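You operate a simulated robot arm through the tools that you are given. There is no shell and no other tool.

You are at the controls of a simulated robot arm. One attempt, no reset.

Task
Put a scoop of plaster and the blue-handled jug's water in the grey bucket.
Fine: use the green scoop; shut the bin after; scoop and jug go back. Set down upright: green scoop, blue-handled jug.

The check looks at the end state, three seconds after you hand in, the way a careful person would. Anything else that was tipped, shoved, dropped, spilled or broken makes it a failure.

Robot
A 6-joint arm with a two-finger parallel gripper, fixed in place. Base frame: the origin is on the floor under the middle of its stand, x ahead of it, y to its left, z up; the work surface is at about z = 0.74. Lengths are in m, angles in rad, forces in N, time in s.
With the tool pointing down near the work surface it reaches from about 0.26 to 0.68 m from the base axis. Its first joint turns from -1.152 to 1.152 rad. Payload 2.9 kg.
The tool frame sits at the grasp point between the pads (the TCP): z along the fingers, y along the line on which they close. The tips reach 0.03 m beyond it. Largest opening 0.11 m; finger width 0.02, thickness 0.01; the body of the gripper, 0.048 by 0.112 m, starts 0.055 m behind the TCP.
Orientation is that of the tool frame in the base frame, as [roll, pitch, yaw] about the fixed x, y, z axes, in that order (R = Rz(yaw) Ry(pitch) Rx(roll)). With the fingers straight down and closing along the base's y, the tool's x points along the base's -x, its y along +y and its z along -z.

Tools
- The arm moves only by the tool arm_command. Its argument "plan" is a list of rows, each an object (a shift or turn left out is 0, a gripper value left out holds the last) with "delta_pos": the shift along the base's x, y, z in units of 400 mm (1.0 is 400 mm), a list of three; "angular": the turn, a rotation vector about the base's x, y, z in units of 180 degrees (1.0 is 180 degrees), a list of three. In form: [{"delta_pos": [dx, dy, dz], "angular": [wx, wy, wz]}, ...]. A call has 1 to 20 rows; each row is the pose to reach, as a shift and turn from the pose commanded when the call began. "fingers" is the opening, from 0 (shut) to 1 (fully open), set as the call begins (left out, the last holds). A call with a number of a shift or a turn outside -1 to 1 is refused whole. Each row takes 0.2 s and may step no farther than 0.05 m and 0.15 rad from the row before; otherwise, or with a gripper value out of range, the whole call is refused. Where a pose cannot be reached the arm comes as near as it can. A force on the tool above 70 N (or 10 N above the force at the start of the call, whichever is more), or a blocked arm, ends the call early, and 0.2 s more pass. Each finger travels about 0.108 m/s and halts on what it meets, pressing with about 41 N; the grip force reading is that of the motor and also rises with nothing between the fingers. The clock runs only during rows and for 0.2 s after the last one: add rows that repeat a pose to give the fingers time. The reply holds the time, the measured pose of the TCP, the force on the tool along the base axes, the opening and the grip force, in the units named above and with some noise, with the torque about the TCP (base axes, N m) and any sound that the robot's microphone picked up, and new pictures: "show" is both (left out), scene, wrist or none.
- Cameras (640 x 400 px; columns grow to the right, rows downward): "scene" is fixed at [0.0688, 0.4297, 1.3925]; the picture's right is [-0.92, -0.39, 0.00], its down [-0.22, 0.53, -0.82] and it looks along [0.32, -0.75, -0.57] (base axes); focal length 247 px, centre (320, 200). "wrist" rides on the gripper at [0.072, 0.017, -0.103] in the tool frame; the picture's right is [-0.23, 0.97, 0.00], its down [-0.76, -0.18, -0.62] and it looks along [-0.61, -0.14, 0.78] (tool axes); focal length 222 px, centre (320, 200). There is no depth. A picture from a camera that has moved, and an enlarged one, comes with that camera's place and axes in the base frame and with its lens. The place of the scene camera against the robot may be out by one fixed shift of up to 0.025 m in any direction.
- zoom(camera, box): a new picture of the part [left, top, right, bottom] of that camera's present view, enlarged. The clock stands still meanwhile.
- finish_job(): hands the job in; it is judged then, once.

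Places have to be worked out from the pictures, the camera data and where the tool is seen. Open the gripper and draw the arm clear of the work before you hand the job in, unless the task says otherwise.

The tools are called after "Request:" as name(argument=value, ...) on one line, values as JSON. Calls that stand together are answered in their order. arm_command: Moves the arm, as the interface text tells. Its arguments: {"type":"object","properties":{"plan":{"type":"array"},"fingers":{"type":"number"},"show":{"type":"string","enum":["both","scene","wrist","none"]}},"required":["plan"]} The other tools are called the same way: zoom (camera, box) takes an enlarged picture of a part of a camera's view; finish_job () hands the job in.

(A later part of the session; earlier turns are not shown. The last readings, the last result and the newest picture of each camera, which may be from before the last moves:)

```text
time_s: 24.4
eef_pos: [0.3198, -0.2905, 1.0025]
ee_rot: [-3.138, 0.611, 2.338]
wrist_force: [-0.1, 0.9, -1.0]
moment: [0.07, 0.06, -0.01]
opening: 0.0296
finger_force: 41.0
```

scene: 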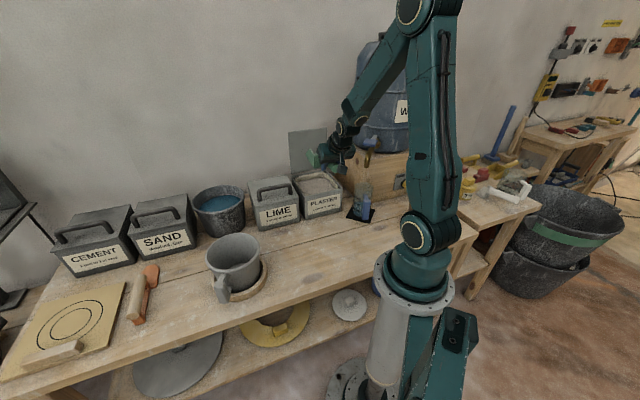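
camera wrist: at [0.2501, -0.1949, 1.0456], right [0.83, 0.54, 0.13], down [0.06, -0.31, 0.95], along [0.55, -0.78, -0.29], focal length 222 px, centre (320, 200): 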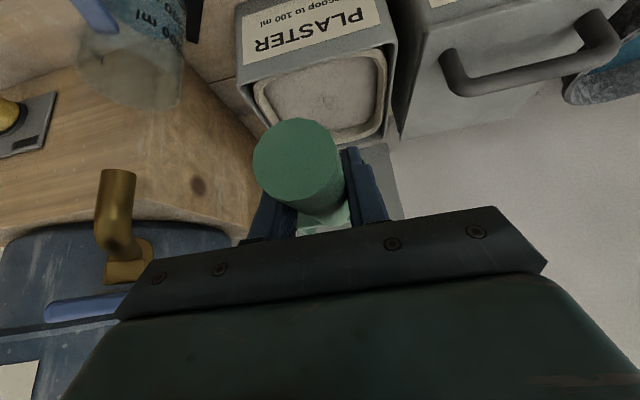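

Average ≈1.3 N and unchanged moments, so I suspect little or no plaster is in the box, but I can't see inside from here. I bring the scoop, kept level, close to the scene camera and turn it 90° to look in.

Request:
arm_command(plan=[{"delta_pos": [0, 0.075, 0.03], "angular": [0, 0, 0.0417]}, {"delta_pos": [0, 0.15, 0.05], "angular": [0, 0, 0.0833]}, {"delta_pos": [0, 0.225, 0.05], "angular": [0, 0, 0.125]}, {"delta_pos": [0, 0.3, 0.05], "angular": [0, 0, 0.1667]}, {"delta_pos": [0, 0.375, 0.05], "angular": [0, 0, 0.2083]}, {"delta_pos": [0, 0.45, 0.05], "angular": [0, 0, 0.25]}, {"delta_pos": [0, 0.525, 0.05], "angular": [0, 0, 0.2917]}, {"delta_pos": [0, 0.6, 0.05], "angular": [0, 0, 0.3333]}, {"delta_pos": [0, 0.675, 0.05], "angular": [0, 0, 0.375]}, {"delta_pos": [0, 0.75, 0.05], "angular": [0, 0, 0.4167]}, {"delta_pos": [0, 0.825, 0.05], "angular": [0, 0, 0.4583]}, {"delta_pos": [0, 0.9, 0.05], "angular": [0, 0, 0.5]}, {"delta_pos": [0, 0.9, 0.05], "angular": [0, 0, 0.5]}], show="both")

```text
time_s: 27.2
eef_pos: [0.3216, 0.0697, 1.0231]
ee_rot: [-3.139, 0.61, -2.373]
wrist_force: [0.5, 0.3, -1.9]
moment: [-0.1, 0.05, -0.01]
opening: 0.0296
finger_force: 40.7
camera wrist: at [0.2253, -0.0016, 1.0662], right [-0.54, 0.83, 0.13], down [0.31, 0.06, 0.95], along [0.78, 0.55, -0.29], focal length 222 px, centre (320, 200)
```

scene: 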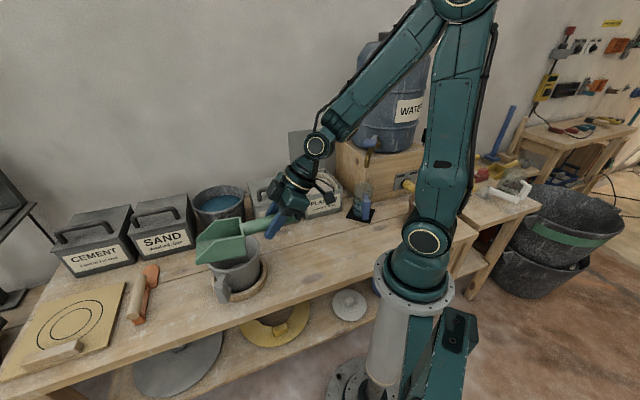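
wrist: 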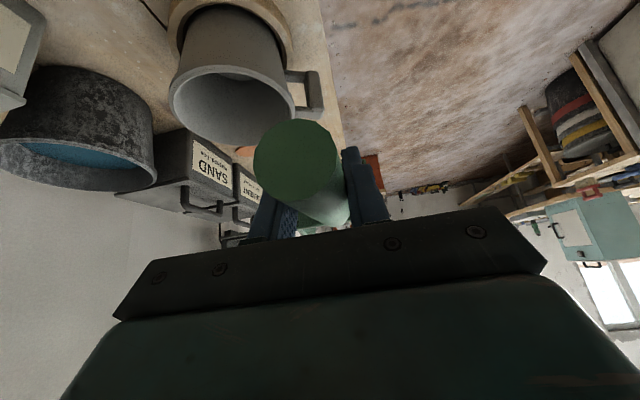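

Request:
zoom(camera="scene", box=[180, 190, 290, 280])

Request:
zoom(camera="scene", box=[240, 120, 400, 230])

```text
4.44 times, centred on (235, 235) of scene
camera zoom: at [0.0688, 0.4297, 1.3925], right [-0.92, -0.39, 0.0], down [-0.22, 0.53, -0.82], along [0.32, -0.75, -0.57], focal length 1098 px, centre (698, 44)
```

zoom: 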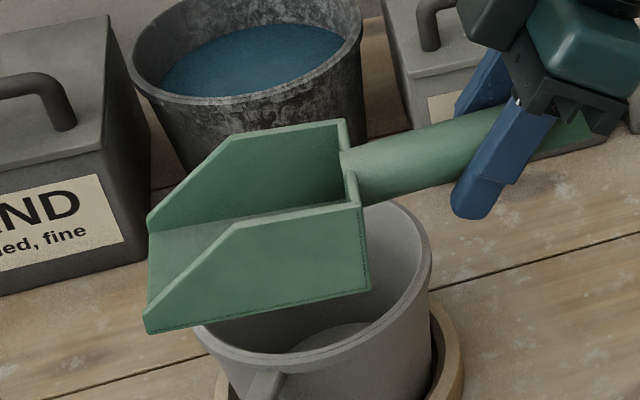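

```text
3.64 times, centred on (320, 175) of scene
camera zoom: at [0.0688, 0.4297, 1.3925], right [-0.92, -0.39, 0.0], down [-0.22, 0.53, -0.82], along [0.32, -0.75, -0.57], focal length 898 px, centre (320, 291)
```

zoom: 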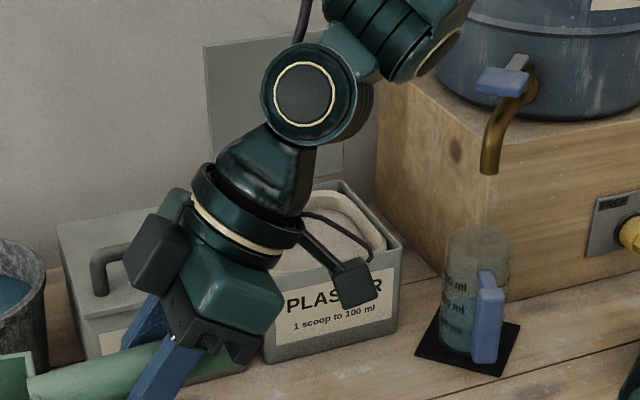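

The scoop is empty, and I see its side walls slope down to the nose. So the first dip lost everything: it was too steep while deep. I return over the bin to dip again, with a longer forward push and a shallower angle (25–10°) while still buried.

Request:
arm_command(plan=[{"delta_pos": [0.002, -0.077, 0.02], "angular": [0, 0, -0.0417]}, {"delta_pos": [0.004, -0.154, 0.04], "angular": [0, 0, -0.0833]}, {"delta_pos": [0.006, -0.23, 0.06], "angular": [0, 0, -0.125]}, {"delta_pos": [0.009, -0.307, 0.077], "angular": [0, 0, -0.1667]}, {"delta_pos": [0.011, -0.384, 0.077], "angular": [0, 0, -0.2083]}, {"delta_pos": [0.013, -0.461, 0.077], "angular": [0, 0, -0.25]}, {"delta_pos": [0.015, -0.537, 0.077], "angular": [0, 0, -0.2917]}, {"delta_pos": [0.017, -0.614, 0.077], "angular": [0, 0, -0.3333]}, {"delta_pos": [0.019, -0.691, 0.077], "angular": [0, 0, -0.375]}, {"delta_pos": [0.0215, -0.768, 0.077], "angular": [0, 0, -0.4167]}, {"delta_pos": [0.0237, -0.844, 0.077], "angular": [0, 0, -0.4583]}, {"delta_pos": [0.0258, -0.921, 0.077], "angular": [0, 0, -0.5]}, {"delta_pos": [0.0258, -0.921, 0.077], "angular": [0, 0, -0.5]}], show="wrist")

```text
time_s: 30.0
eef_pos: [0.3314, -0.2983, 1.0489]
ee_rot: [-3.136, 0.61, 2.336]
wrist_force: [-0.3, -0.5, -1.0]
moment: [0.03, 0.09, 0.01]
opening: 0.0293
finger_force: 41.5
camera wrist: at [0.2634, -0.202, 1.0922], right [0.83, 0.54, 0.13], down [0.06, -0.31, 0.95], along [0.55, -0.78, -0.29], focal length 222 px, centre (320, 200)
```

wrist: 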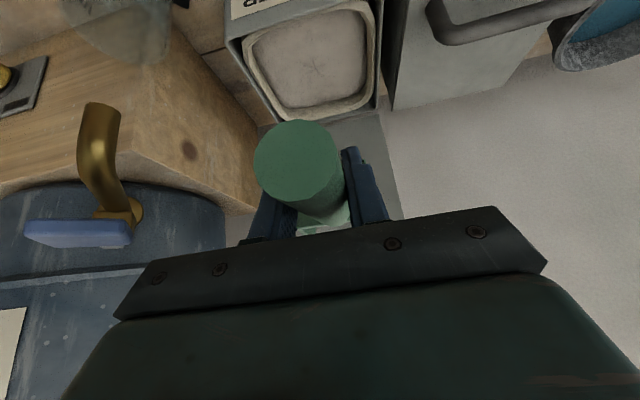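

The wrist view's dimple lines up exactly with the scoop's centre plane. I tip to 40° nose-down above the opening.

Request:
arm_command(plan=[{"delta_pos": [0.004, -0.0042, -0.01], "angular": [0.03, 0.0289, 0]}, {"delta_pos": [0.008, -0.0084, -0.02], "angular": [0.06, 0.0578, 0]}, {"delta_pos": [0.012, -0.0127, -0.03], "angular": [0.09, 0.0868, 0]}, {"delta_pos": [0.016, -0.017, -0.045], "angular": [0.12, 0.1157, 0]}, {"delta_pos": [0.02, -0.021, -0.065], "angular": [0.15, 0.1446, 0]}, {"delta_pos": [0.0245, -0.0254, -0.0863], "angular": [0.18, 0.1735, 0]}, {"delta_pos": [0.0245, -0.0254, -0.0863], "angular": [0.18, 0.1735, 0]}], show="none")

Request:
zoom(camera="scene", box=[290, 130, 370, 220])

```text
time_s: 31.6
eef_pos: [0.34, -0.3098, 1.0166]
ee_rot: [-3.14, -0.177, 2.338]
wrist_force: [-0.6, 0.5, -1.2]
moment: [0.04, 0.03, -0.04]
opening: 0.0295
finger_force: 40.5
```

```text
4.44 times, centred on (330, 175) of scene
camera zoom: at [0.0689, 0.4297, 1.3925], right [-0.92, -0.39, 0.0], down [-0.22, 0.53, -0.82], along [0.32, -0.75, -0.57], focal length 1098 px, centre (276, 311)
```

zoom: 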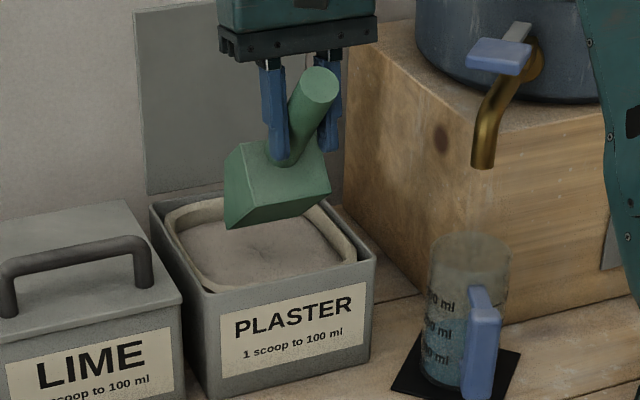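

The scoop is poised at 40° over the opening. I dip to 25° deep in the plaster and pause there to read force and see.

Request:
arm_command(plan=[{"delta_pos": [0.0087, -0.009, -0.05]}, {"delta_pos": [0.0174, -0.018, -0.1]}, {"delta_pos": [0.0304, -0.0315, -0.14]}, {"delta_pos": [0.0434, -0.045, -0.175]}, {"delta_pos": [0.05, -0.052, -0.21], "angular": [-0.004, -0.0038, 0]}, {"delta_pos": [0.0573, -0.0594, -0.2465], "angular": [-0.008, -0.0077, 0]}, {"delta_pos": [0.0515, -0.0535, -0.268], "angular": [-0.032, -0.0308, 0]}, {"delta_pos": [0.029, -0.0301, -0.2865], "angular": [-0.06, -0.0578, 0]}, {"delta_pos": [0.029, -0.0301, -0.2865], "angular": [-0.06, -0.0578, 0]}], show="wrist")

Request:
zoom(camera="scene", box=[290, 130, 370, 220])

```text
time_s: 33.6
eef_pos: [0.3534, -0.3202, 0.9034]
ee_rot: [-3.138, 0.09, 2.337]
wrist_force: [-0.4, 0.1, -1.7]
moment: [0.05, 0.04, 0.02]
opening: 0.0295
finger_force: 40.9
camera wrist: at [0.3101, -0.2502, 1.0003], right [0.86, 0.51, 0.02], down [0.36, -0.63, 0.69], along [0.36, -0.58, -0.72], focal length 222 px, centre (320, 200)
```

wrist: 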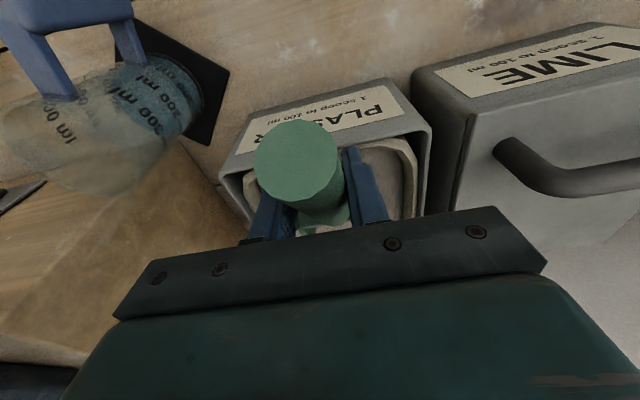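

```text
4.44 times, centred on (330, 175) of scene
camera zoom: at [0.0688, 0.4297, 1.3925], right [-0.92, -0.39, 0.0], down [-0.22, 0.53, -0.82], along [0.32, -0.75, -0.57], focal length 1098 px, centre (276, 311)
```

zoom: 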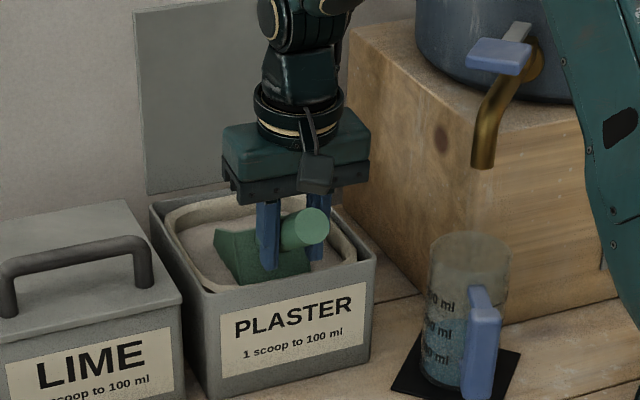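

The box is well buried with only ~1.7 N. I level it inside the plaster and then lift out.

Request:
arm_command(plan=[{"delta_pos": [-0.0226, 0.0234, -0.0028], "angular": [-0.028, -0.027, 0]}, {"delta_pos": [-0.0226, 0.0234, -0.0028], "angular": [-0.028, -0.027, 0]}, {"delta_pos": [-0.0439, 0.0455, -0.0108], "angular": [-0.06, -0.0578, 0]}, {"delta_pos": [-0.056, 0.0581, 0.002], "angular": [-0.084, -0.081, 0]}, {"delta_pos": [-0.0701, 0.0727, 0.0205], "angular": [-0.112, -0.108, 0]}, {"delta_pos": [-0.0723, 0.0751, 0.06], "angular": [-0.12, -0.1157, 0]}, {"delta_pos": [-0.0723, 0.0751, 0.1], "angular": [-0.12, -0.1157, 0]}, {"delta_pos": [-0.0723, 0.0751, 0.16], "angular": [-0.12, -0.1157, 0]}, {"delta_pos": [-0.0723, 0.0751, 0.23], "angular": [-0.12, -0.1157, 0]}, {"delta_pos": [-0.0723, 0.0751, 0.2975], "angular": [-0.12, -0.1157, 0]}, {"delta_pos": [-0.0723, 0.0751, 0.2975], "angular": [-0.12, -0.1157, 0]}], show="none")

Request:
zoom(camera="scene", box=[300, 120, 370, 210])

Request:
arm_command(plan=[{"delta_pos": [0, 0, 0]}], show="none")

Request:
arm_command(plan=[{"delta_pos": [0, 0, 0]}], show="none")

```text
time_s: 36.0
eef_pos: [0.3219, -0.2895, 1.0227]
ee_rot: [-3.138, 0.61, 2.339]
wrist_force: [0.5, -0.1, -0.8]
moment: [0.11, 0.06, -0.02]
opening: 0.0296
finger_force: 41.1
```

```text
4.44 times, centred on (335, 165) of scene
camera zoom: at [0.0688, 0.4297, 1.3925], right [-0.92, -0.39, 0.0], down [-0.22, 0.53, -0.82], along [0.32, -0.75, -0.57], focal length 1098 px, centre (253, 356)
```

zoom: 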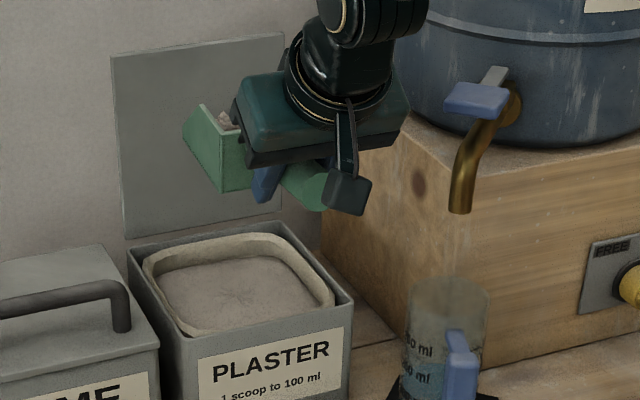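

```text
time_s: 36.4
eef_pos: [0.3234, -0.2893, 1.0219]
ee_rot: [-3.138, 0.612, 2.338]
wrist_force: [0.4, -0.2, -0.8]
moment: [0.08, 0.06, 0.01]
opening: 0.0298
finger_force: 40.8
```

```text
time_s: 36.8
eef_pos: [0.3228, -0.2884, 1.0217]
ee_rot: [-3.137, 0.612, 2.338]
wrist_force: [0.3, 0.2, -1.7]
moment: [0.07, 0.08, 0.04]
opening: 0.0297
finger_force: 40.8
```

There is now white plaster visible in the box. Keeping it level (nose up 5°), I carry it to the grey bucket in two stages, turning the nose to −70° so that tipping will be comfortable for the arm.

Request:
arm_command(plan=[{"delta_pos": [0.005, 0.04, 0.01], "angular": [0, 0, -0.004]}, {"delta_pos": [0.013, 0.12, 0.025], "angular": [0, 0, -0.01]}, {"delta_pos": [0.022, 0.21, 0.025], "angular": [0, 0, -0.017]}, {"delta_pos": [0.032, 0.3, 0.025], "angular": [0, 0, -0.024]}, {"delta_pos": [0.042, 0.39, 0.025], "angular": [0, 0, -0.031]}, {"delta_pos": [0.052, 0.48, 0.025], "angular": [0, 0, -0.038]}, {"delta_pos": [0.062, 0.57, 0.025], "angular": [0, 0, -0.045]}, {"delta_pos": [0.072, 0.66, 0.025], "angular": [0, 0, -0.052]}, {"delta_pos": [0.082, 0.75, 0.025], "angular": [0, 0, -0.059]}, {"delta_pos": [0.0917, 0.85, 0.025], "angular": [0, 0, -0.0667]}], show="none")

Request:
arm_command(plan=[{"delta_pos": [0.02, 0.09, -0.01], "angular": [0, 0, -0.013]}, {"delta_pos": [0.04, 0.18, -0.02], "angular": [0, 0, -0.026]}, {"delta_pos": [0.06, 0.27, -0.03], "angular": [0, 0, -0.04]}, {"delta_pos": [0.08, 0.36, -0.05], "angular": [0, 0, -0.053]}, {"delta_pos": [0.095, 0.44, -0.08], "angular": [0, 0, -0.063]}, {"delta_pos": [0.1, 0.465, -0.1], "angular": [0, 0, -0.0667]}, {"delta_pos": [0.1, 0.465, -0.1], "angular": [0, 0, -0.0667]}], show="both")

Request:
zoom(camera="scene", box=[180, 190, 290, 310])

```text
time_s: 39.0
eef_pos: [0.3605, 0.0493, 1.0298]
ee_rot: [-3.138, 0.614, 2.128]
wrist_force: [-0.6, -0.4, -1.7]
moment: [0.13, 0.01, 0.04]
opening: 0.0297
finger_force: 41.3
```

```text
time_s: 40.6
eef_pos: [0.3997, 0.2357, 0.9902]
ee_rot: [-3.138, 0.611, 1.92]
wrist_force: [-0.2, 0.0, -0.7]
moment: [0.09, 0.03, 0.0]
opening: 0.0297
finger_force: 40.9
camera wrist: at [0.3765, 0.3524, 1.0336], right [0.98, 0.16, 0.13], down [-0.07, -0.31, 0.95], along [0.19, -0.94, -0.29], focal length 222 px, centre (320, 200)
```

scene: 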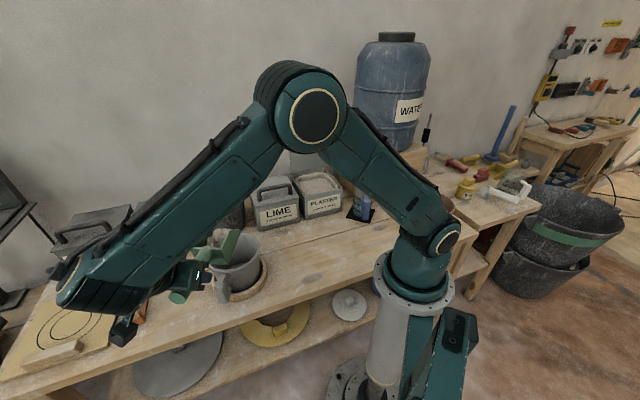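
wrist: 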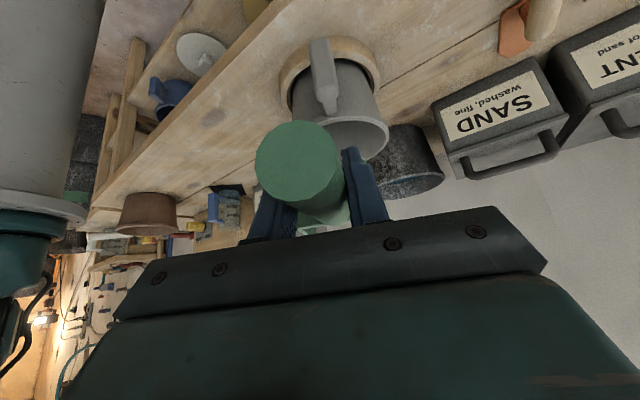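

```text
3.33 times, centred on (235, 250) of scene
camera zoom: at [0.0688, 0.4297, 1.3925], right [-0.92, -0.39, 0.0], down [-0.22, 0.53, -0.82], along [0.32, -0.75, -0.57], focal length 823 px, centre (603, 33)
```

zoom: 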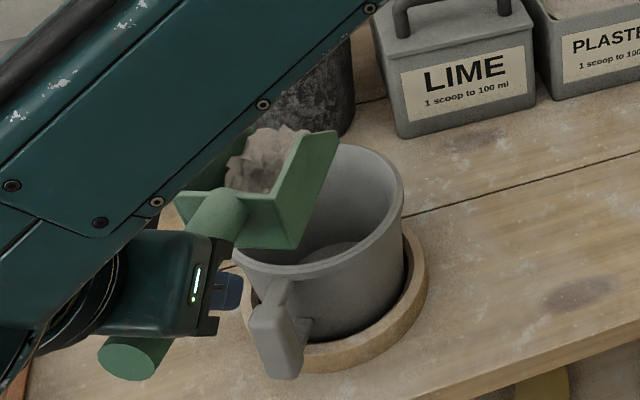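

A full heap of plaster sits in the scoop, right over the grey bucket. I tip it about its nose to ~59°, keeping the nose over the bucket's centre just above the rim.

Request:
arm_command(plan=[{"delta_pos": [0.0028, -0.0078, 0.029], "angular": [0.0418, 0.0152, 0]}, {"delta_pos": [0.011, -0.0303, 0.0605], "angular": [0.0836, 0.0304, 0]}, {"delta_pos": [0.0217, -0.0597, 0.088], "angular": [0.1253, 0.0456, 0]}, {"delta_pos": [0.0349, -0.0959, 0.1233], "angular": [0.1671, 0.0608, 0]}, {"delta_pos": [0.0502, -0.1379, 0.1528], "angular": [0.2089, 0.076, 0]}, {"delta_pos": [0.0673, -0.1849, 0.1755], "angular": [0.2507, 0.0912, 0]}, {"delta_pos": [0.0859, -0.2362, 0.1908], "angular": [0.2924, 0.1064, 0]}, {"delta_pos": [0.1058, -0.2907, 0.1985], "angular": [0.3342, 0.1216, 0]}, {"delta_pos": [0.1058, -0.2907, 0.1985], "angular": [0.3342, 0.1216, 0]}], show="both")

Request:
zoom(camera="scene", box=[180, 190, 290, 310])

```text
time_s: 42.6
eef_pos: [0.4432, 0.1204, 1.0691]
ee_rot: [-3.138, -0.505, 1.918]
wrist_force: [0.6, 0.6, -1.0]
moment: [0.01, 0.04, 0.02]
opening: 0.0297
finger_force: 40.9
camera wrist: at [0.4557, 0.1388, 1.195], right [0.98, 0.15, -0.11], down [0.17, -0.97, 0.18], along [-0.08, -0.19, -0.98], focal length 222 px, centre (320, 200)
```

scene: 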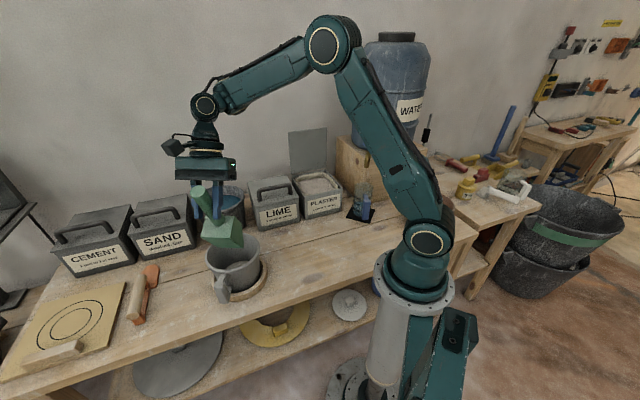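
wrist: 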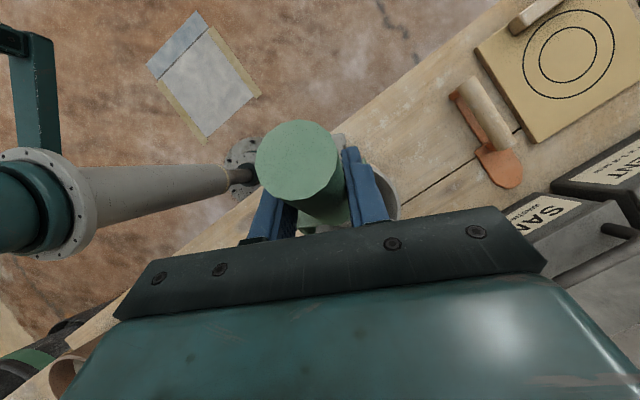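

```text
3.33 times, centred on (235, 250) of scene
camera zoom: at [0.0689, 0.4297, 1.3925], right [-0.92, -0.39, 0.0], down [-0.22, 0.53, -0.82], along [0.32, -0.75, -0.57], focal length 823 px, centre (603, 33)
```

zoom: 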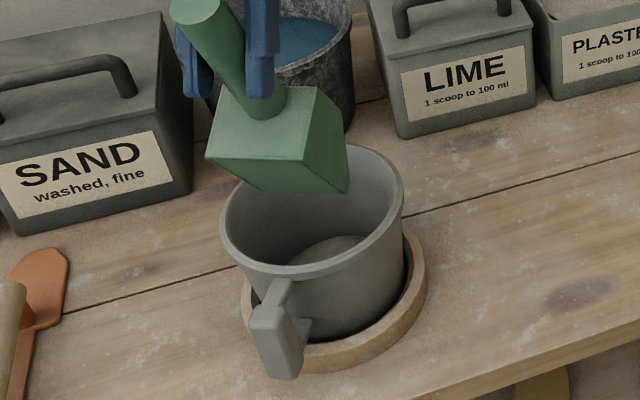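

The nose is inside the bucket's outline. I tip on to 90° and hold so that everything slides out.

Request:
arm_command(plan=[{"delta_pos": [0.0206, -0.0566, 0.0118], "angular": [0.0418, 0.0152, 0]}, {"delta_pos": [0.0415, -0.114, 0.0153], "angular": [0.0836, 0.0304, 0]}, {"delta_pos": [0.0623, -0.1713, 0.01], "angular": [0.1253, 0.0456, 0]}, {"delta_pos": [0.0803, -0.2207, -0.0015], "angular": [0.1619, 0.0589, 0]}, {"delta_pos": [0.0803, -0.2207, -0.0015], "angular": [0.1619, 0.0589, 0]}, {"delta_pos": [0.0803, -0.2207, -0.0015], "angular": [0.1619, 0.0589, 0]}, {"delta_pos": [0.0803, -0.2207, -0.0015], "angular": [0.1619, 0.0589, 0]}], show="both")

Request:
zoom(camera="scene", box=[180, 190, 290, 310])

```text
time_s: 44.2
eef_pos: [0.4045, 0.0785, 1.0024]
ee_rot: [3.141, -1.044, 1.92]
wrist_force: [-0.2, -0.1, -1.4]
moment: [-0.05, 0.0, 0.01]
opening: 0.0295
finger_force: 40.5
out of reach, approached as far as the arm can: row 2, 3, 4, 5, 6, 7
camera wrist: at [0.4398, 0.035, 1.1178], right [0.95, 0.23, -0.2], down [0.15, -0.93, -0.34], along [-0.26, 0.3, -0.92], focal length 222 px, centre (320, 200)
```

scene: 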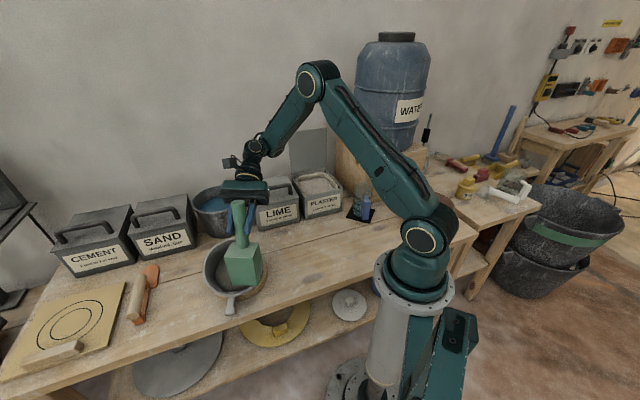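
wrist: 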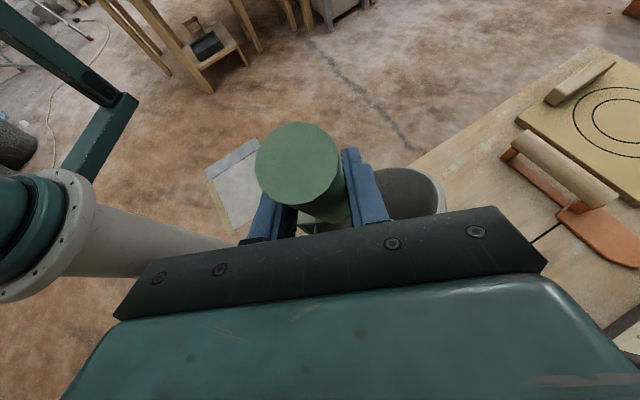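

```text
3.33 times, centred on (235, 250) of scene
camera zoom: at [0.0688, 0.4297, 1.3925], right [-0.92, -0.39, 0.0], down [-0.22, 0.53, -0.82], along [0.32, -0.75, -0.57], focal length 823 px, centre (603, 33)
```

zoom: 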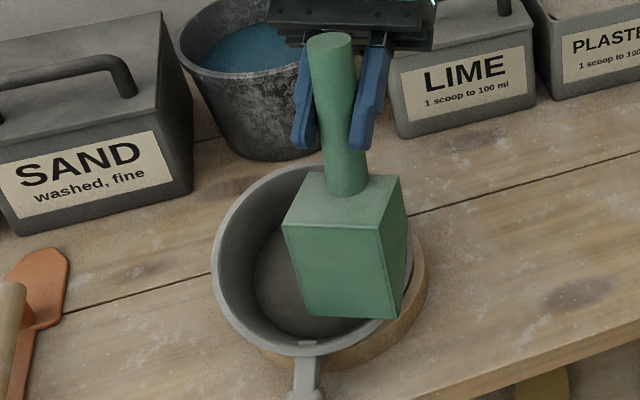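

The arm could not reach that last pose and was deflected: the nose went low (z≈0.83) toward the near side, and the grey bucket appears tilted by the scoop. I stop; I test with a tiny upward step whether commands now count from the actual or the unreachable pose, before backing out gently.

Request:
arm_command(plan=[{"delta_pos": [0, 0, 0.0125]}], show="scene")

Request:
zoom(camera="scene", box=[180, 190, 290, 310])

```text
time_s: 44.6
eef_pos: [0.4016, 0.0808, 1.0052]
ee_rot: [3.141, -1.045, 1.92]
wrist_force: [-0.2, -0.2, -0.7]
moment: [-0.03, -0.02, 0.02]
opening: 0.0299
finger_force: 40.7
```

scene: 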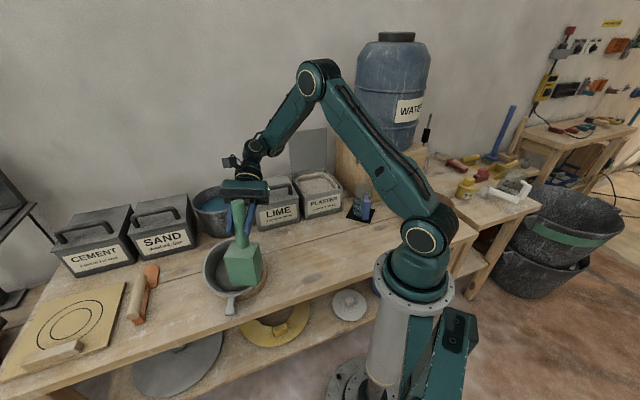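

```text
3.33 times, centred on (235, 250) of scene
camera zoom: at [0.0688, 0.4297, 1.3925], right [-0.92, -0.39, 0.0], down [-0.22, 0.53, -0.82], along [0.32, -0.75, -0.57], focal length 823 px, centre (603, 33)
```

zoom: 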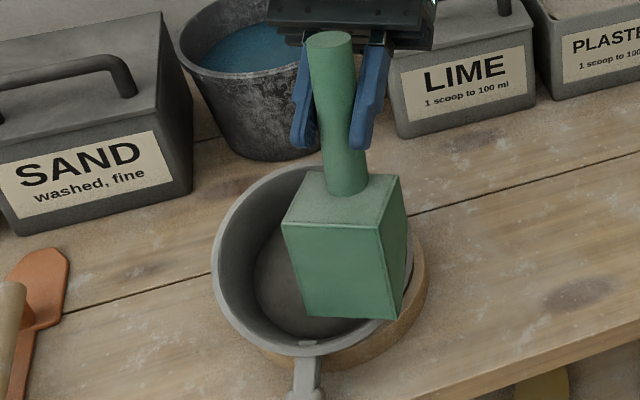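

The small step was reachable and measured from the actual pose, good. The bucket leans on the scoop's underside; I reverse slowly along the way I came, so the bucket rights itself gently — first half now.

Request:
arm_command(plan=[{"delta_pos": [0.0103, 0.01, 0.016], "angular": [-0.0162, -0.0059, 0]}, {"delta_pos": [0.0206, 0.02, 0.032], "angular": [-0.0324, -0.0118, 0]}, {"delta_pos": [0.0308, 0.03, 0.048], "angular": [-0.0486, -0.0177, 0]}, {"delta_pos": [0.0411, 0.04, 0.064], "angular": [-0.0648, -0.0236, 0]}], show="scene")

Request:
zoom(camera="scene", box=[180, 190, 290, 310])

```text
time_s: 45.6
eef_pos: [0.4234, 0.0964, 1.0299]
ee_rot: [-3.138, -0.832, 1.919]
wrist_force: [-0.3, 0.5, -1.0]
moment: [-0.04, 0.0, 0.02]
opening: 0.0296
finger_force: 40.7
```

scene: 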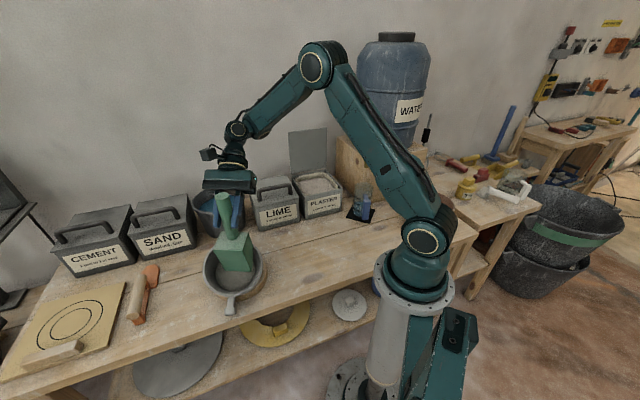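

```text
3.33 times, centred on (235, 250) of scene
camera zoom: at [0.0688, 0.4297, 1.3924], right [-0.92, -0.39, 0.0], down [-0.22, 0.53, -0.82], along [0.32, -0.75, -0.57], focal length 823 px, centre (603, 33)
```

zoom: 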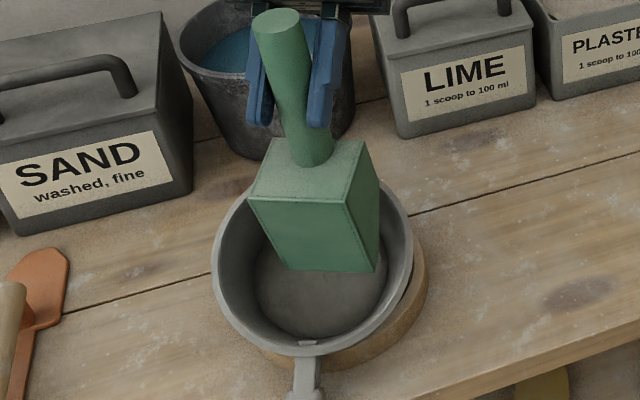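

The bucket stays where it is, so it is resting tilted or displaced on its own. I lift the scoop well clear to see the bucket's state.

Request:
arm_command(plan=[{"delta_pos": [0.01, 0, 0.06], "angular": [-0.0324, -0.0118, 0]}, {"delta_pos": [0.01, 0, 0.15], "angular": [-0.07, -0.0255, 0]}, {"delta_pos": [0.0, 0.05, 0.22], "angular": [-0.11, -0.04, 0]}, {"delta_pos": [-0.02, 0.12, 0.28], "angular": [-0.15, -0.0546, 0]}, {"delta_pos": [-0.04, 0.2, 0.3], "angular": [-0.19, -0.0692, 0]}, {"delta_pos": [-0.06, 0.28, 0.3], "angular": [-0.23, -0.0837, 0]}, {"delta_pos": [-0.06, 0.36, 0.3], "angular": [-0.27, -0.0983, 0]}, {"delta_pos": [-0.06, 0.44, 0.3], "angular": [-0.31, -0.1128, 0]}, {"delta_pos": [-0.06, 0.5, 0.3], "angular": [-0.35, -0.1274, 0]}, {"delta_pos": [-0.06, 0.5, 0.3], "angular": [-0.38, -0.1383, 0]}], show="both")

Request:
zoom(camera="scene", box=[180, 220, 290, 310])

```text
time_s: 47.8
eef_pos: [0.385, 0.2704, 1.1161]
ee_rot: [3.139, 0.434, 1.932]
wrist_force: [0.2, -0.7, 0.0]
moment: [0.13, 0.0, 0.02]
opening: 0.0296
finger_force: 40.9
out of reach, approached as far as the arm can: row 8, 9, 10
camera wrist: at [0.3624, 0.3787, 1.1797], right [0.98, 0.15, 0.1], down [-0.02, -0.46, 0.89], along [0.18, -0.87, -0.45], focal length 222 px, centre (320, 200)
```

scene: 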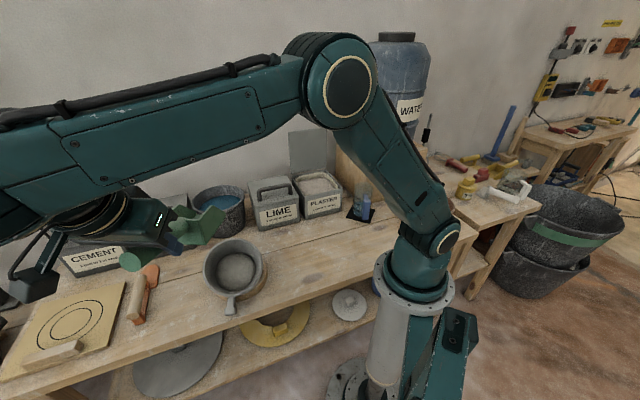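
wrist: 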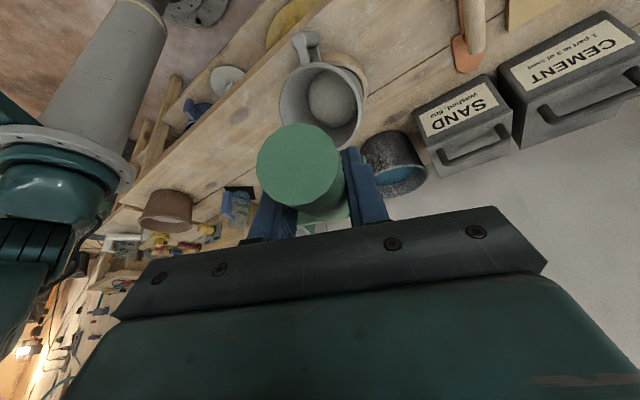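

```text
4.44 times, centred on (235, 265) of scene
camera zoom: at [0.0688, 0.4298, 1.3924], right [-0.92, -0.39, 0.0], down [-0.22, 0.53, -0.82], along [0.32, -0.75, -0.57], focal length 1098 px, centre (698, -89)
```

zoom: 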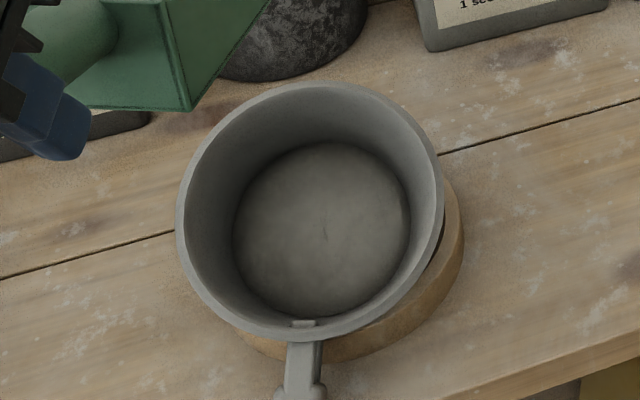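

The bucket is tilted ~40° toward the camera, resting on its handle, with the plaster lying in it (a soft disc with a crease). Nothing spilled on the bench. I will first set the scoop back on its spot, then right the bucket with free fingers. Moving to above the scoop's place.

Request:
arm_command(plan=[{"delta_pos": [0.05, -0.017, -0.02], "angular": [-0.003, -0.002, 0.0162]}, {"delta_pos": [0.1, -0.033, -0.05], "angular": [-0.006, -0.004, 0.0324]}, {"delta_pos": [0.15, -0.05, -0.1], "angular": [-0.009, -0.006, 0.0486]}, {"delta_pos": [0.2, -0.067, -0.15], "angular": [-0.012, -0.008, 0.0648]}, {"delta_pos": [0.25, -0.083, -0.21], "angular": [-0.015, -0.01, 0.081]}, {"delta_pos": [0.3, -0.1, -0.27], "angular": [-0.018, -0.012, 0.0972]}, {"delta_pos": [0.35, -0.117, -0.34], "angular": [-0.021, -0.014, 0.1134]}, {"delta_pos": [0.388, -0.133, -0.415], "angular": [-0.0244, -0.0156, 0.1296]}, {"delta_pos": [0.388, -0.133, -0.415], "angular": [-0.0244, -0.0156, 0.1296]}], show="both")

```text
time_s: 49.8
eef_pos: [0.5386, 0.2178, 0.9523]
ee_rot: [-3.139, 0.53, 2.328]
wrist_force: [-0.4, 0.4, -1.8]
moment: [0.1, 0.08, -0.03]
opening: 0.0295
finger_force: 41.4
camera wrist: at [0.473, 0.3126, 1.0048], right [0.84, 0.53, 0.11], down [0.11, -0.37, 0.92], along [0.53, -0.77, -0.37], focal length 222 px, centre (320, 200)
```

scene: 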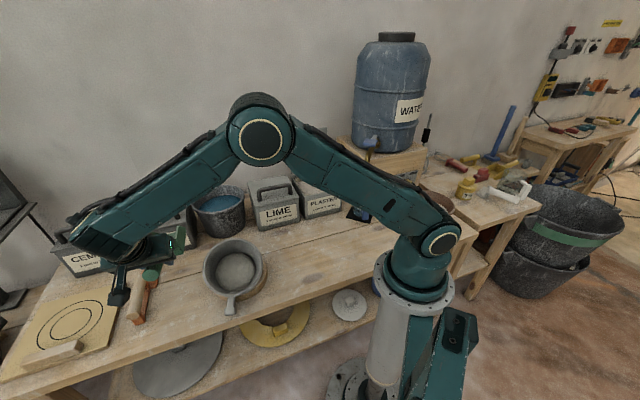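
wrist: 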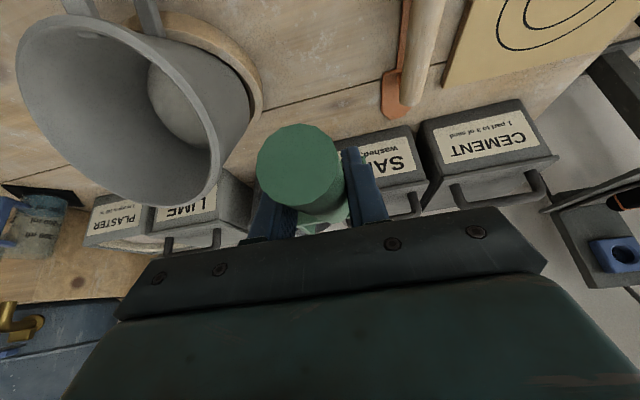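

Scoop hangs level above its old place, clear of the leaning bucket. I trim the yaw/lean to the recorded grasp pose, lower to 5 cm above and take readings.

Request:
arm_command(plan=[{"delta_pos": [0.0025, -0.001, -0.09], "angular": [0.0016, 0.0016, 0.0035]}, {"delta_pos": [0.0025, -0.001, -0.18], "angular": [0.0016, 0.0016, 0.0035]}, {"delta_pos": [0.0025, -0.001, -0.26], "angular": [0.0016, 0.0016, 0.0035]}, {"delta_pos": [0.0025, -0.001, -0.26], "angular": [0.0016, 0.0016, 0.0035]}], show="wrist")

Request:
arm_command(plan=[{"delta_pos": [0, 0, 0]}], show="none")

Request:
arm_command(plan=[{"delta_pos": [0, 0, 0]}], show="none")

Request:
zoom(camera="scene", box=[110, 230, 270, 330])

```text
time_s: 50.8
eef_pos: [0.5402, 0.217, 0.8485]
ee_rot: [-3.14, 0.523, 2.338]
wrist_force: [1.1, 0.2, -1.0]
moment: [0.05, 0.09, -0.01]
opening: 0.0298
finger_force: 41.2
camera wrist: at [0.4742, 0.3109, 0.9022], right [0.84, 0.53, 0.11], down [0.11, -0.37, 0.92], along [0.53, -0.76, -0.37], focal length 222 px, centre (320, 200)
```

wrist: 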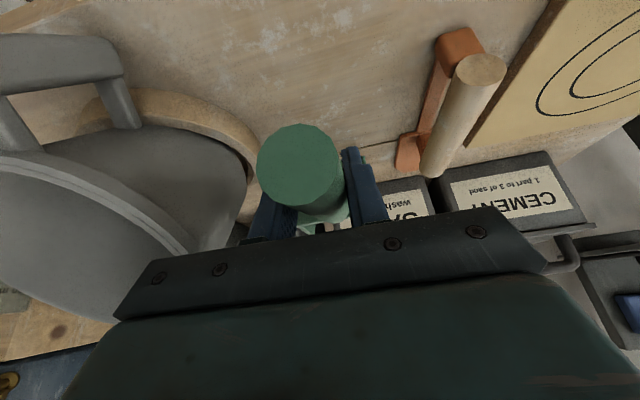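

```text
time_s: 51.2
eef_pos: [0.5403, 0.2173, 0.8489]
ee_rot: [-3.141, 0.524, 2.337]
wrist_force: [-0.3, -0.2, -0.8]
moment: [0.11, 0.06, 0.04]
opening: 0.0295
finger_force: 40.8
```

```text
time_s: 51.6
eef_pos: [0.5401, 0.216, 0.8482]
ee_rot: [-3.14, 0.526, 2.338]
wrist_force: [-0.4, -0.5, -0.5]
moment: [0.05, 0.09, 0.03]
opening: 0.0295
finger_force: 41.0
```

```text
4.00 times, centred on (190, 280) of scene
camera zoom: at [0.0688, 0.4297, 1.3925], right [-0.92, -0.39, 0.0], down [-0.22, 0.53, -0.82], along [0.32, -0.75, -0.57], focal length 988 px, centre (840, -120)
```

zoom: 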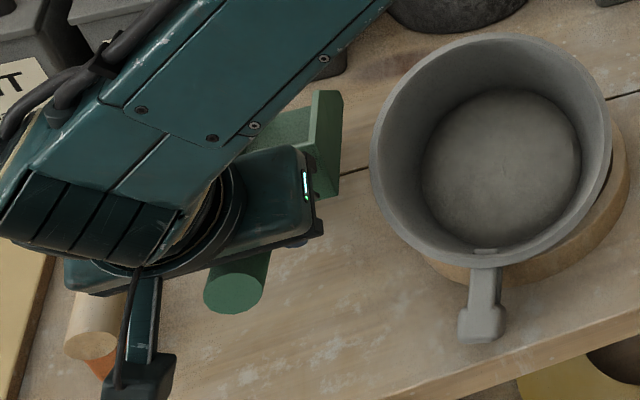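

Pose matches the recorded grasp pose. I lower the last 5.7 cm gently.

Request:
arm_command(plan=[{"delta_pos": [0, 0, -0.06]}, {"delta_pos": [0, 0, -0.1]}, {"delta_pos": [0, 0, -0.125]}, {"delta_pos": [0, 0, -0.135]}, {"delta_pos": [0, 0, -0.142]}, {"delta_pos": [0, 0, -0.142]}], show="wrist")

```text
time_s: 53.0
eef_pos: [0.5426, 0.217, 0.7911]
ee_rot: [3.141, 0.524, 2.339]
wrist_force: [-3.2, 0.6, 10.2]
moment: [-0.97, -0.74, -0.16]
opening: 0.0296
finger_force: 41.5
camera wrist: at [0.4758, 0.3107, 0.8453], right [0.84, 0.53, 0.11], down [0.11, -0.37, 0.92], along [0.53, -0.76, -0.37], focal length 222 px, centre (320, 200)
```

wrist: 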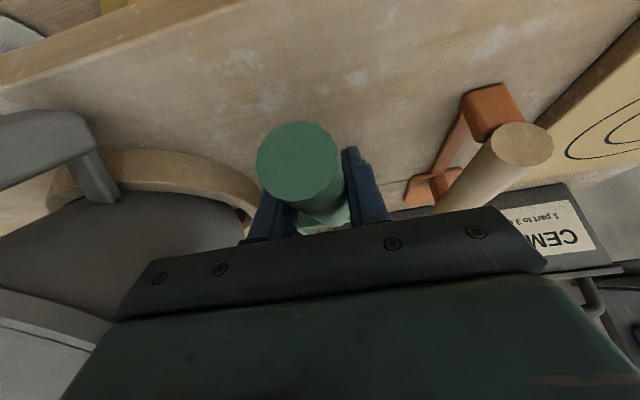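

The nose touches first (10 N), meaning the scoop is at most a degree or so nose-down in the grip. I ease up 1.5 mm, then open the fingers to let it settle flat.

Request:
arm_command(plan=[{"delta_pos": [0, 0, 0.004]}, {"delta_pos": [0, 0, 0.004]}], show="none")

Request:
arm_command(plan=[{"delta_pos": [0, 0, 0]}, {"delta_pos": [0, 0, 0]}, {"delta_pos": [0, 0, 0]}], fingers=0.62, show="wrist")

```text
time_s: 53.6
eef_pos: [0.5412, 0.2177, 0.7921]
ee_rot: [-3.134, 0.522, 2.34]
wrist_force: [0.2, 0.3, -0.5]
moment: [0.09, 0.11, -0.04]
opening: 0.0297
finger_force: 40.5
```

```text
time_s: 54.4
eef_pos: [0.5419, 0.2173, 0.7932]
ee_rot: [-3.14, 0.524, 2.338]
wrist_force: [0.5, -0.2, 0.5]
moment: [-0.01, 0.01, 0.0]
opening: 0.0684
finger_force: 0.1
camera wrist: at [0.4751, 0.3114, 0.8469], right [0.84, 0.53, 0.11], down [0.11, -0.37, 0.92], along [0.53, -0.76, -0.37], focal length 222 px, centre (320, 200)
```

wrist: 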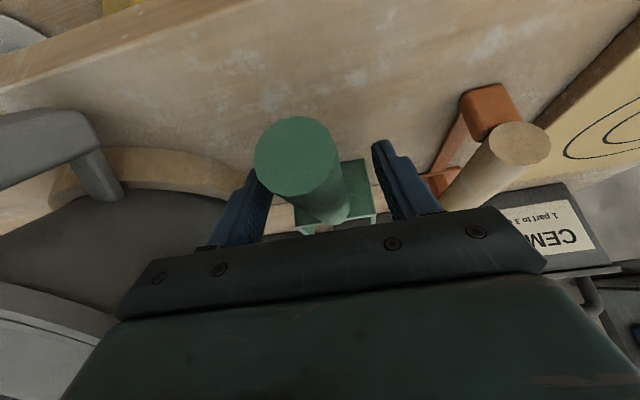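

The scoop is released in place. I rise straight up and look at the scoop and the leaning bucket.

Request:
arm_command(plan=[{"delta_pos": [0, 0, 0.06]}, {"delta_pos": [0, 0, 0.15]}, {"delta_pos": [0, 0, 0.25]}, {"delta_pos": [0, 0, 0.36]}, {"delta_pos": [0, 0, 0.48]}, {"delta_pos": [-0.03, 0.0, 0.6], "angular": [0.03, 0.0289, 0]}, {"delta_pos": [-0.06, 0.0, 0.65], "angular": [0.06, 0.0578, 0]}, {"delta_pos": [-0.1, 0.0, 0.65], "angular": [0.09, 0.0868, 0]}, {"delta_pos": [-0.14, 0.0, 0.65], "angular": [0.12, 0.1157, 0]}, {"delta_pos": [-0.14, 0.0, 0.65], "angular": [0.12, 0.1157, 0]}], show="both")

Request:
zoom(camera="scene", box=[120, 230, 290, 330])

Request:
zoom(camera="wrist", box=[160, 0, 400, 190])

```text
time_s: 56.6
eef_pos: [0.4855, 0.2162, 1.0564]
ee_rot: [-3.139, -0.003, 2.337]
wrist_force: [-0.2, 0.2, 0.4]
moment: [0.0, 0.02, 0.01]
opening: 0.0681
finger_force: 0.0
camera wrist: at [0.448, 0.28, 1.16], right [0.86, 0.51, 0.0], down [0.4, -0.67, 0.62], along [0.32, -0.54, -0.78], focal length 222 px, centre (320, 200)
```

scene: 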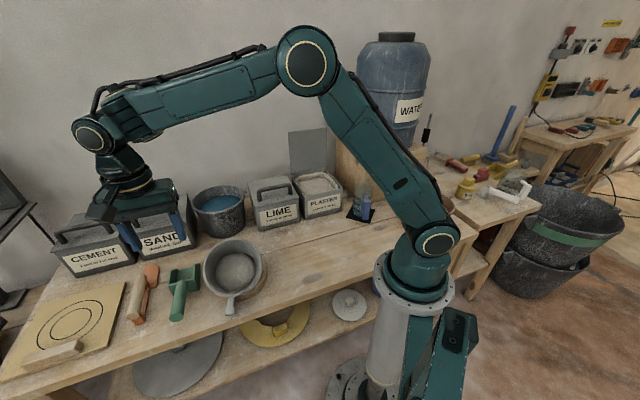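
wrist: 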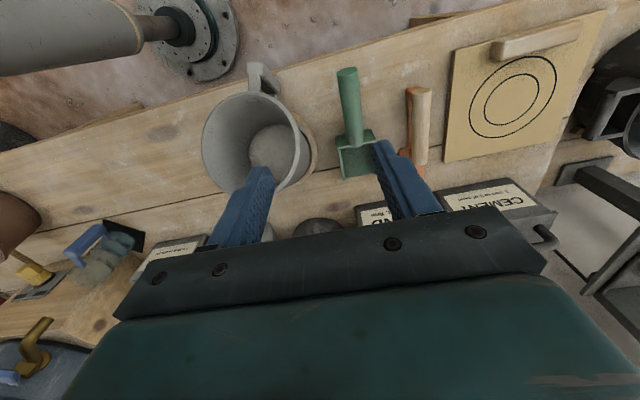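

```text
3.76 times, centred on (205, 280) of scene
camera zoom: at [0.0688, 0.4297, 1.3925], right [-0.92, -0.39, 0.0], down [-0.22, 0.53, -0.82], along [0.32, -0.75, -0.57], focal length 930 px, centre (753, -101)
```

zoom: 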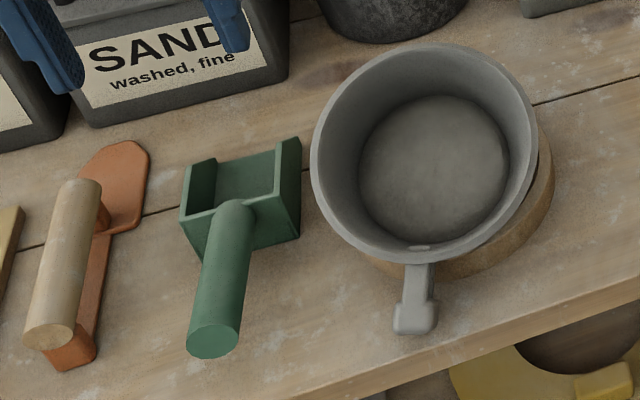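

```text
2.11 times, centred on (280, 95) of wrist
camera zoom: at [0.448, 0.28, 1.16], right [0.86, 0.51, 0.0], down [0.4, -0.67, 0.62], along [0.32, -0.54, -0.78], focal length 468 px, centre (404, 421)
```

zoom: 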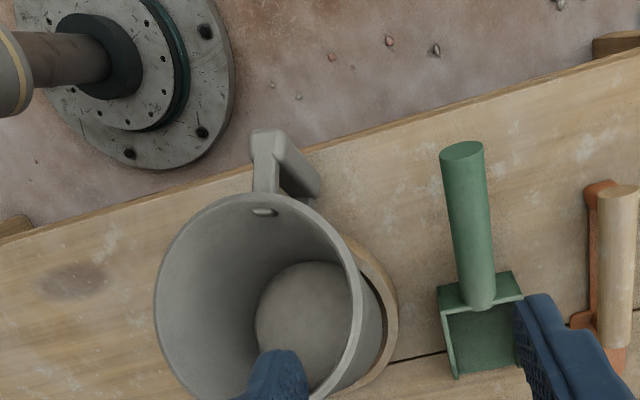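

The scoop is back exactly. The bucket leans ~37° toward its handle. To plan a safe righting move I need a side view; I swing the wrist camera to the robot side of the bucket, looking outward.

Request:
arm_command(plan=[{"delta_pos": [-0.035, -0.035, 0], "angular": [-0.0016, -0.015, 0.0362]}, {"delta_pos": [-0.07, -0.07, 0], "angular": [-0.0032, -0.03, 0.0724]}, {"delta_pos": [-0.105, -0.105, 0], "angular": [-0.0047, -0.0449, 0.1085]}, {"delta_pos": [-0.14, -0.14, 0], "angular": [-0.0063, -0.0599, 0.1447]}, {"delta_pos": [-0.175, -0.175, -0.01], "angular": [-0.0079, -0.0749, 0.1809]}, {"delta_pos": [-0.21, -0.21, -0.02], "angular": [-0.0095, -0.0899, 0.2171]}, {"delta_pos": [-0.245, -0.245, -0.04], "angular": [-0.0111, -0.1048, 0.2533]}, {"delta_pos": [-0.28, -0.28, -0.06], "angular": [-0.0127, -0.1198, 0.2895]}, {"delta_pos": [-0.315, -0.315, -0.08], "angular": [-0.0142, -0.1348, 0.3256]}, {"delta_pos": [-0.35, -0.35, -0.1], "angular": [-0.0158, -0.1498, 0.3618]}, {"delta_pos": [-0.385, -0.385, -0.12], "angular": [-0.0174, -0.1647, 0.398]}, {"delta_pos": [-0.414, -0.4155, -0.141], "angular": [-0.019, -0.1797, 0.4342]}, {"delta_pos": [-0.414, -0.4155, -0.141], "angular": [-0.019, -0.1797, 0.4342]}], show="both")

Request:
zoom(camera="wrist", box=[160, 0, 480, 200])

Request:
zoom(camera="scene", box=[190, 230, 280, 320])

```text
time_s: 59.4
eef_pos: [0.3201, 0.0514, 0.9988]
ee_rot: [-3.139, 0.523, -2.545]
wrist_force: [0.5, -0.2, -0.7]
moment: [0.0, -0.01, 0.02]
opening: 0.068
finger_force: 0.1
camera wrist: at [0.217, 0.0004, 1.0528], right [-0.38, 0.92, 0.11], down [0.39, 0.05, 0.92], along [0.84, 0.4, -0.37], focal length 222 px, centre (320, 200)
```

scene: 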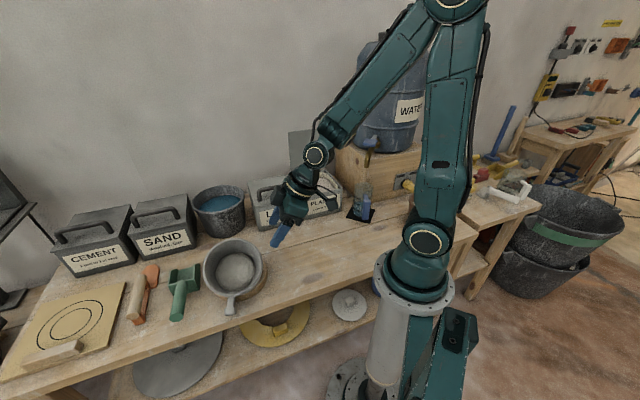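
wrist: 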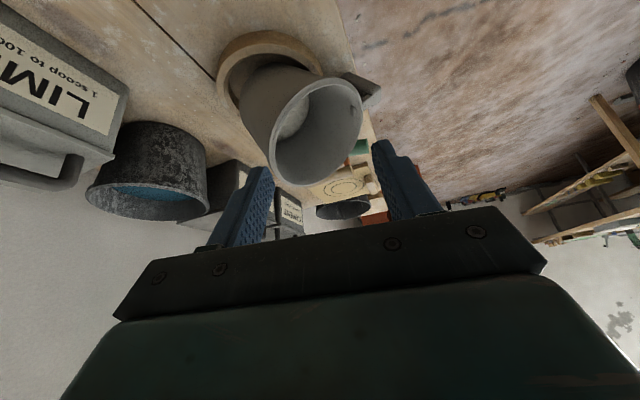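

```text
2.00 times, centred on (320, 100) of wrist
camera zoom: at [0.217, 0.0004, 1.0528], right [-0.38, 0.92, 0.11], down [0.39, 0.05, 0.92], along [0.84, 0.4, -0.37], focal length 444 px, centre (320, 400)
```

zoom: 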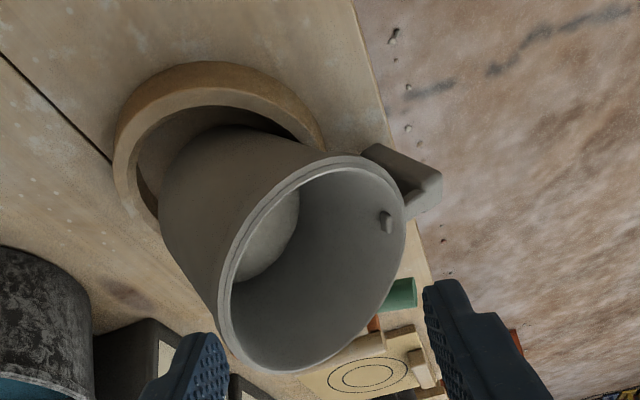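

```text
4.44 times, centred on (235, 275) of scene
camera zoom: at [0.0688, 0.4297, 1.3925], right [-0.92, -0.39, 0.0], down [-0.22, 0.53, -0.82], along [0.32, -0.75, -0.57], focal length 1098 px, centre (698, -133)
```

zoom: 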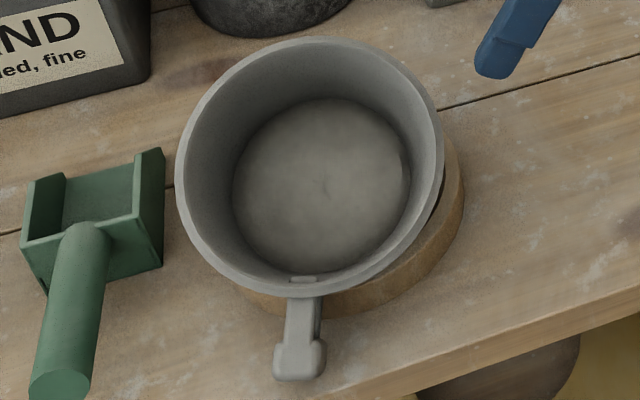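

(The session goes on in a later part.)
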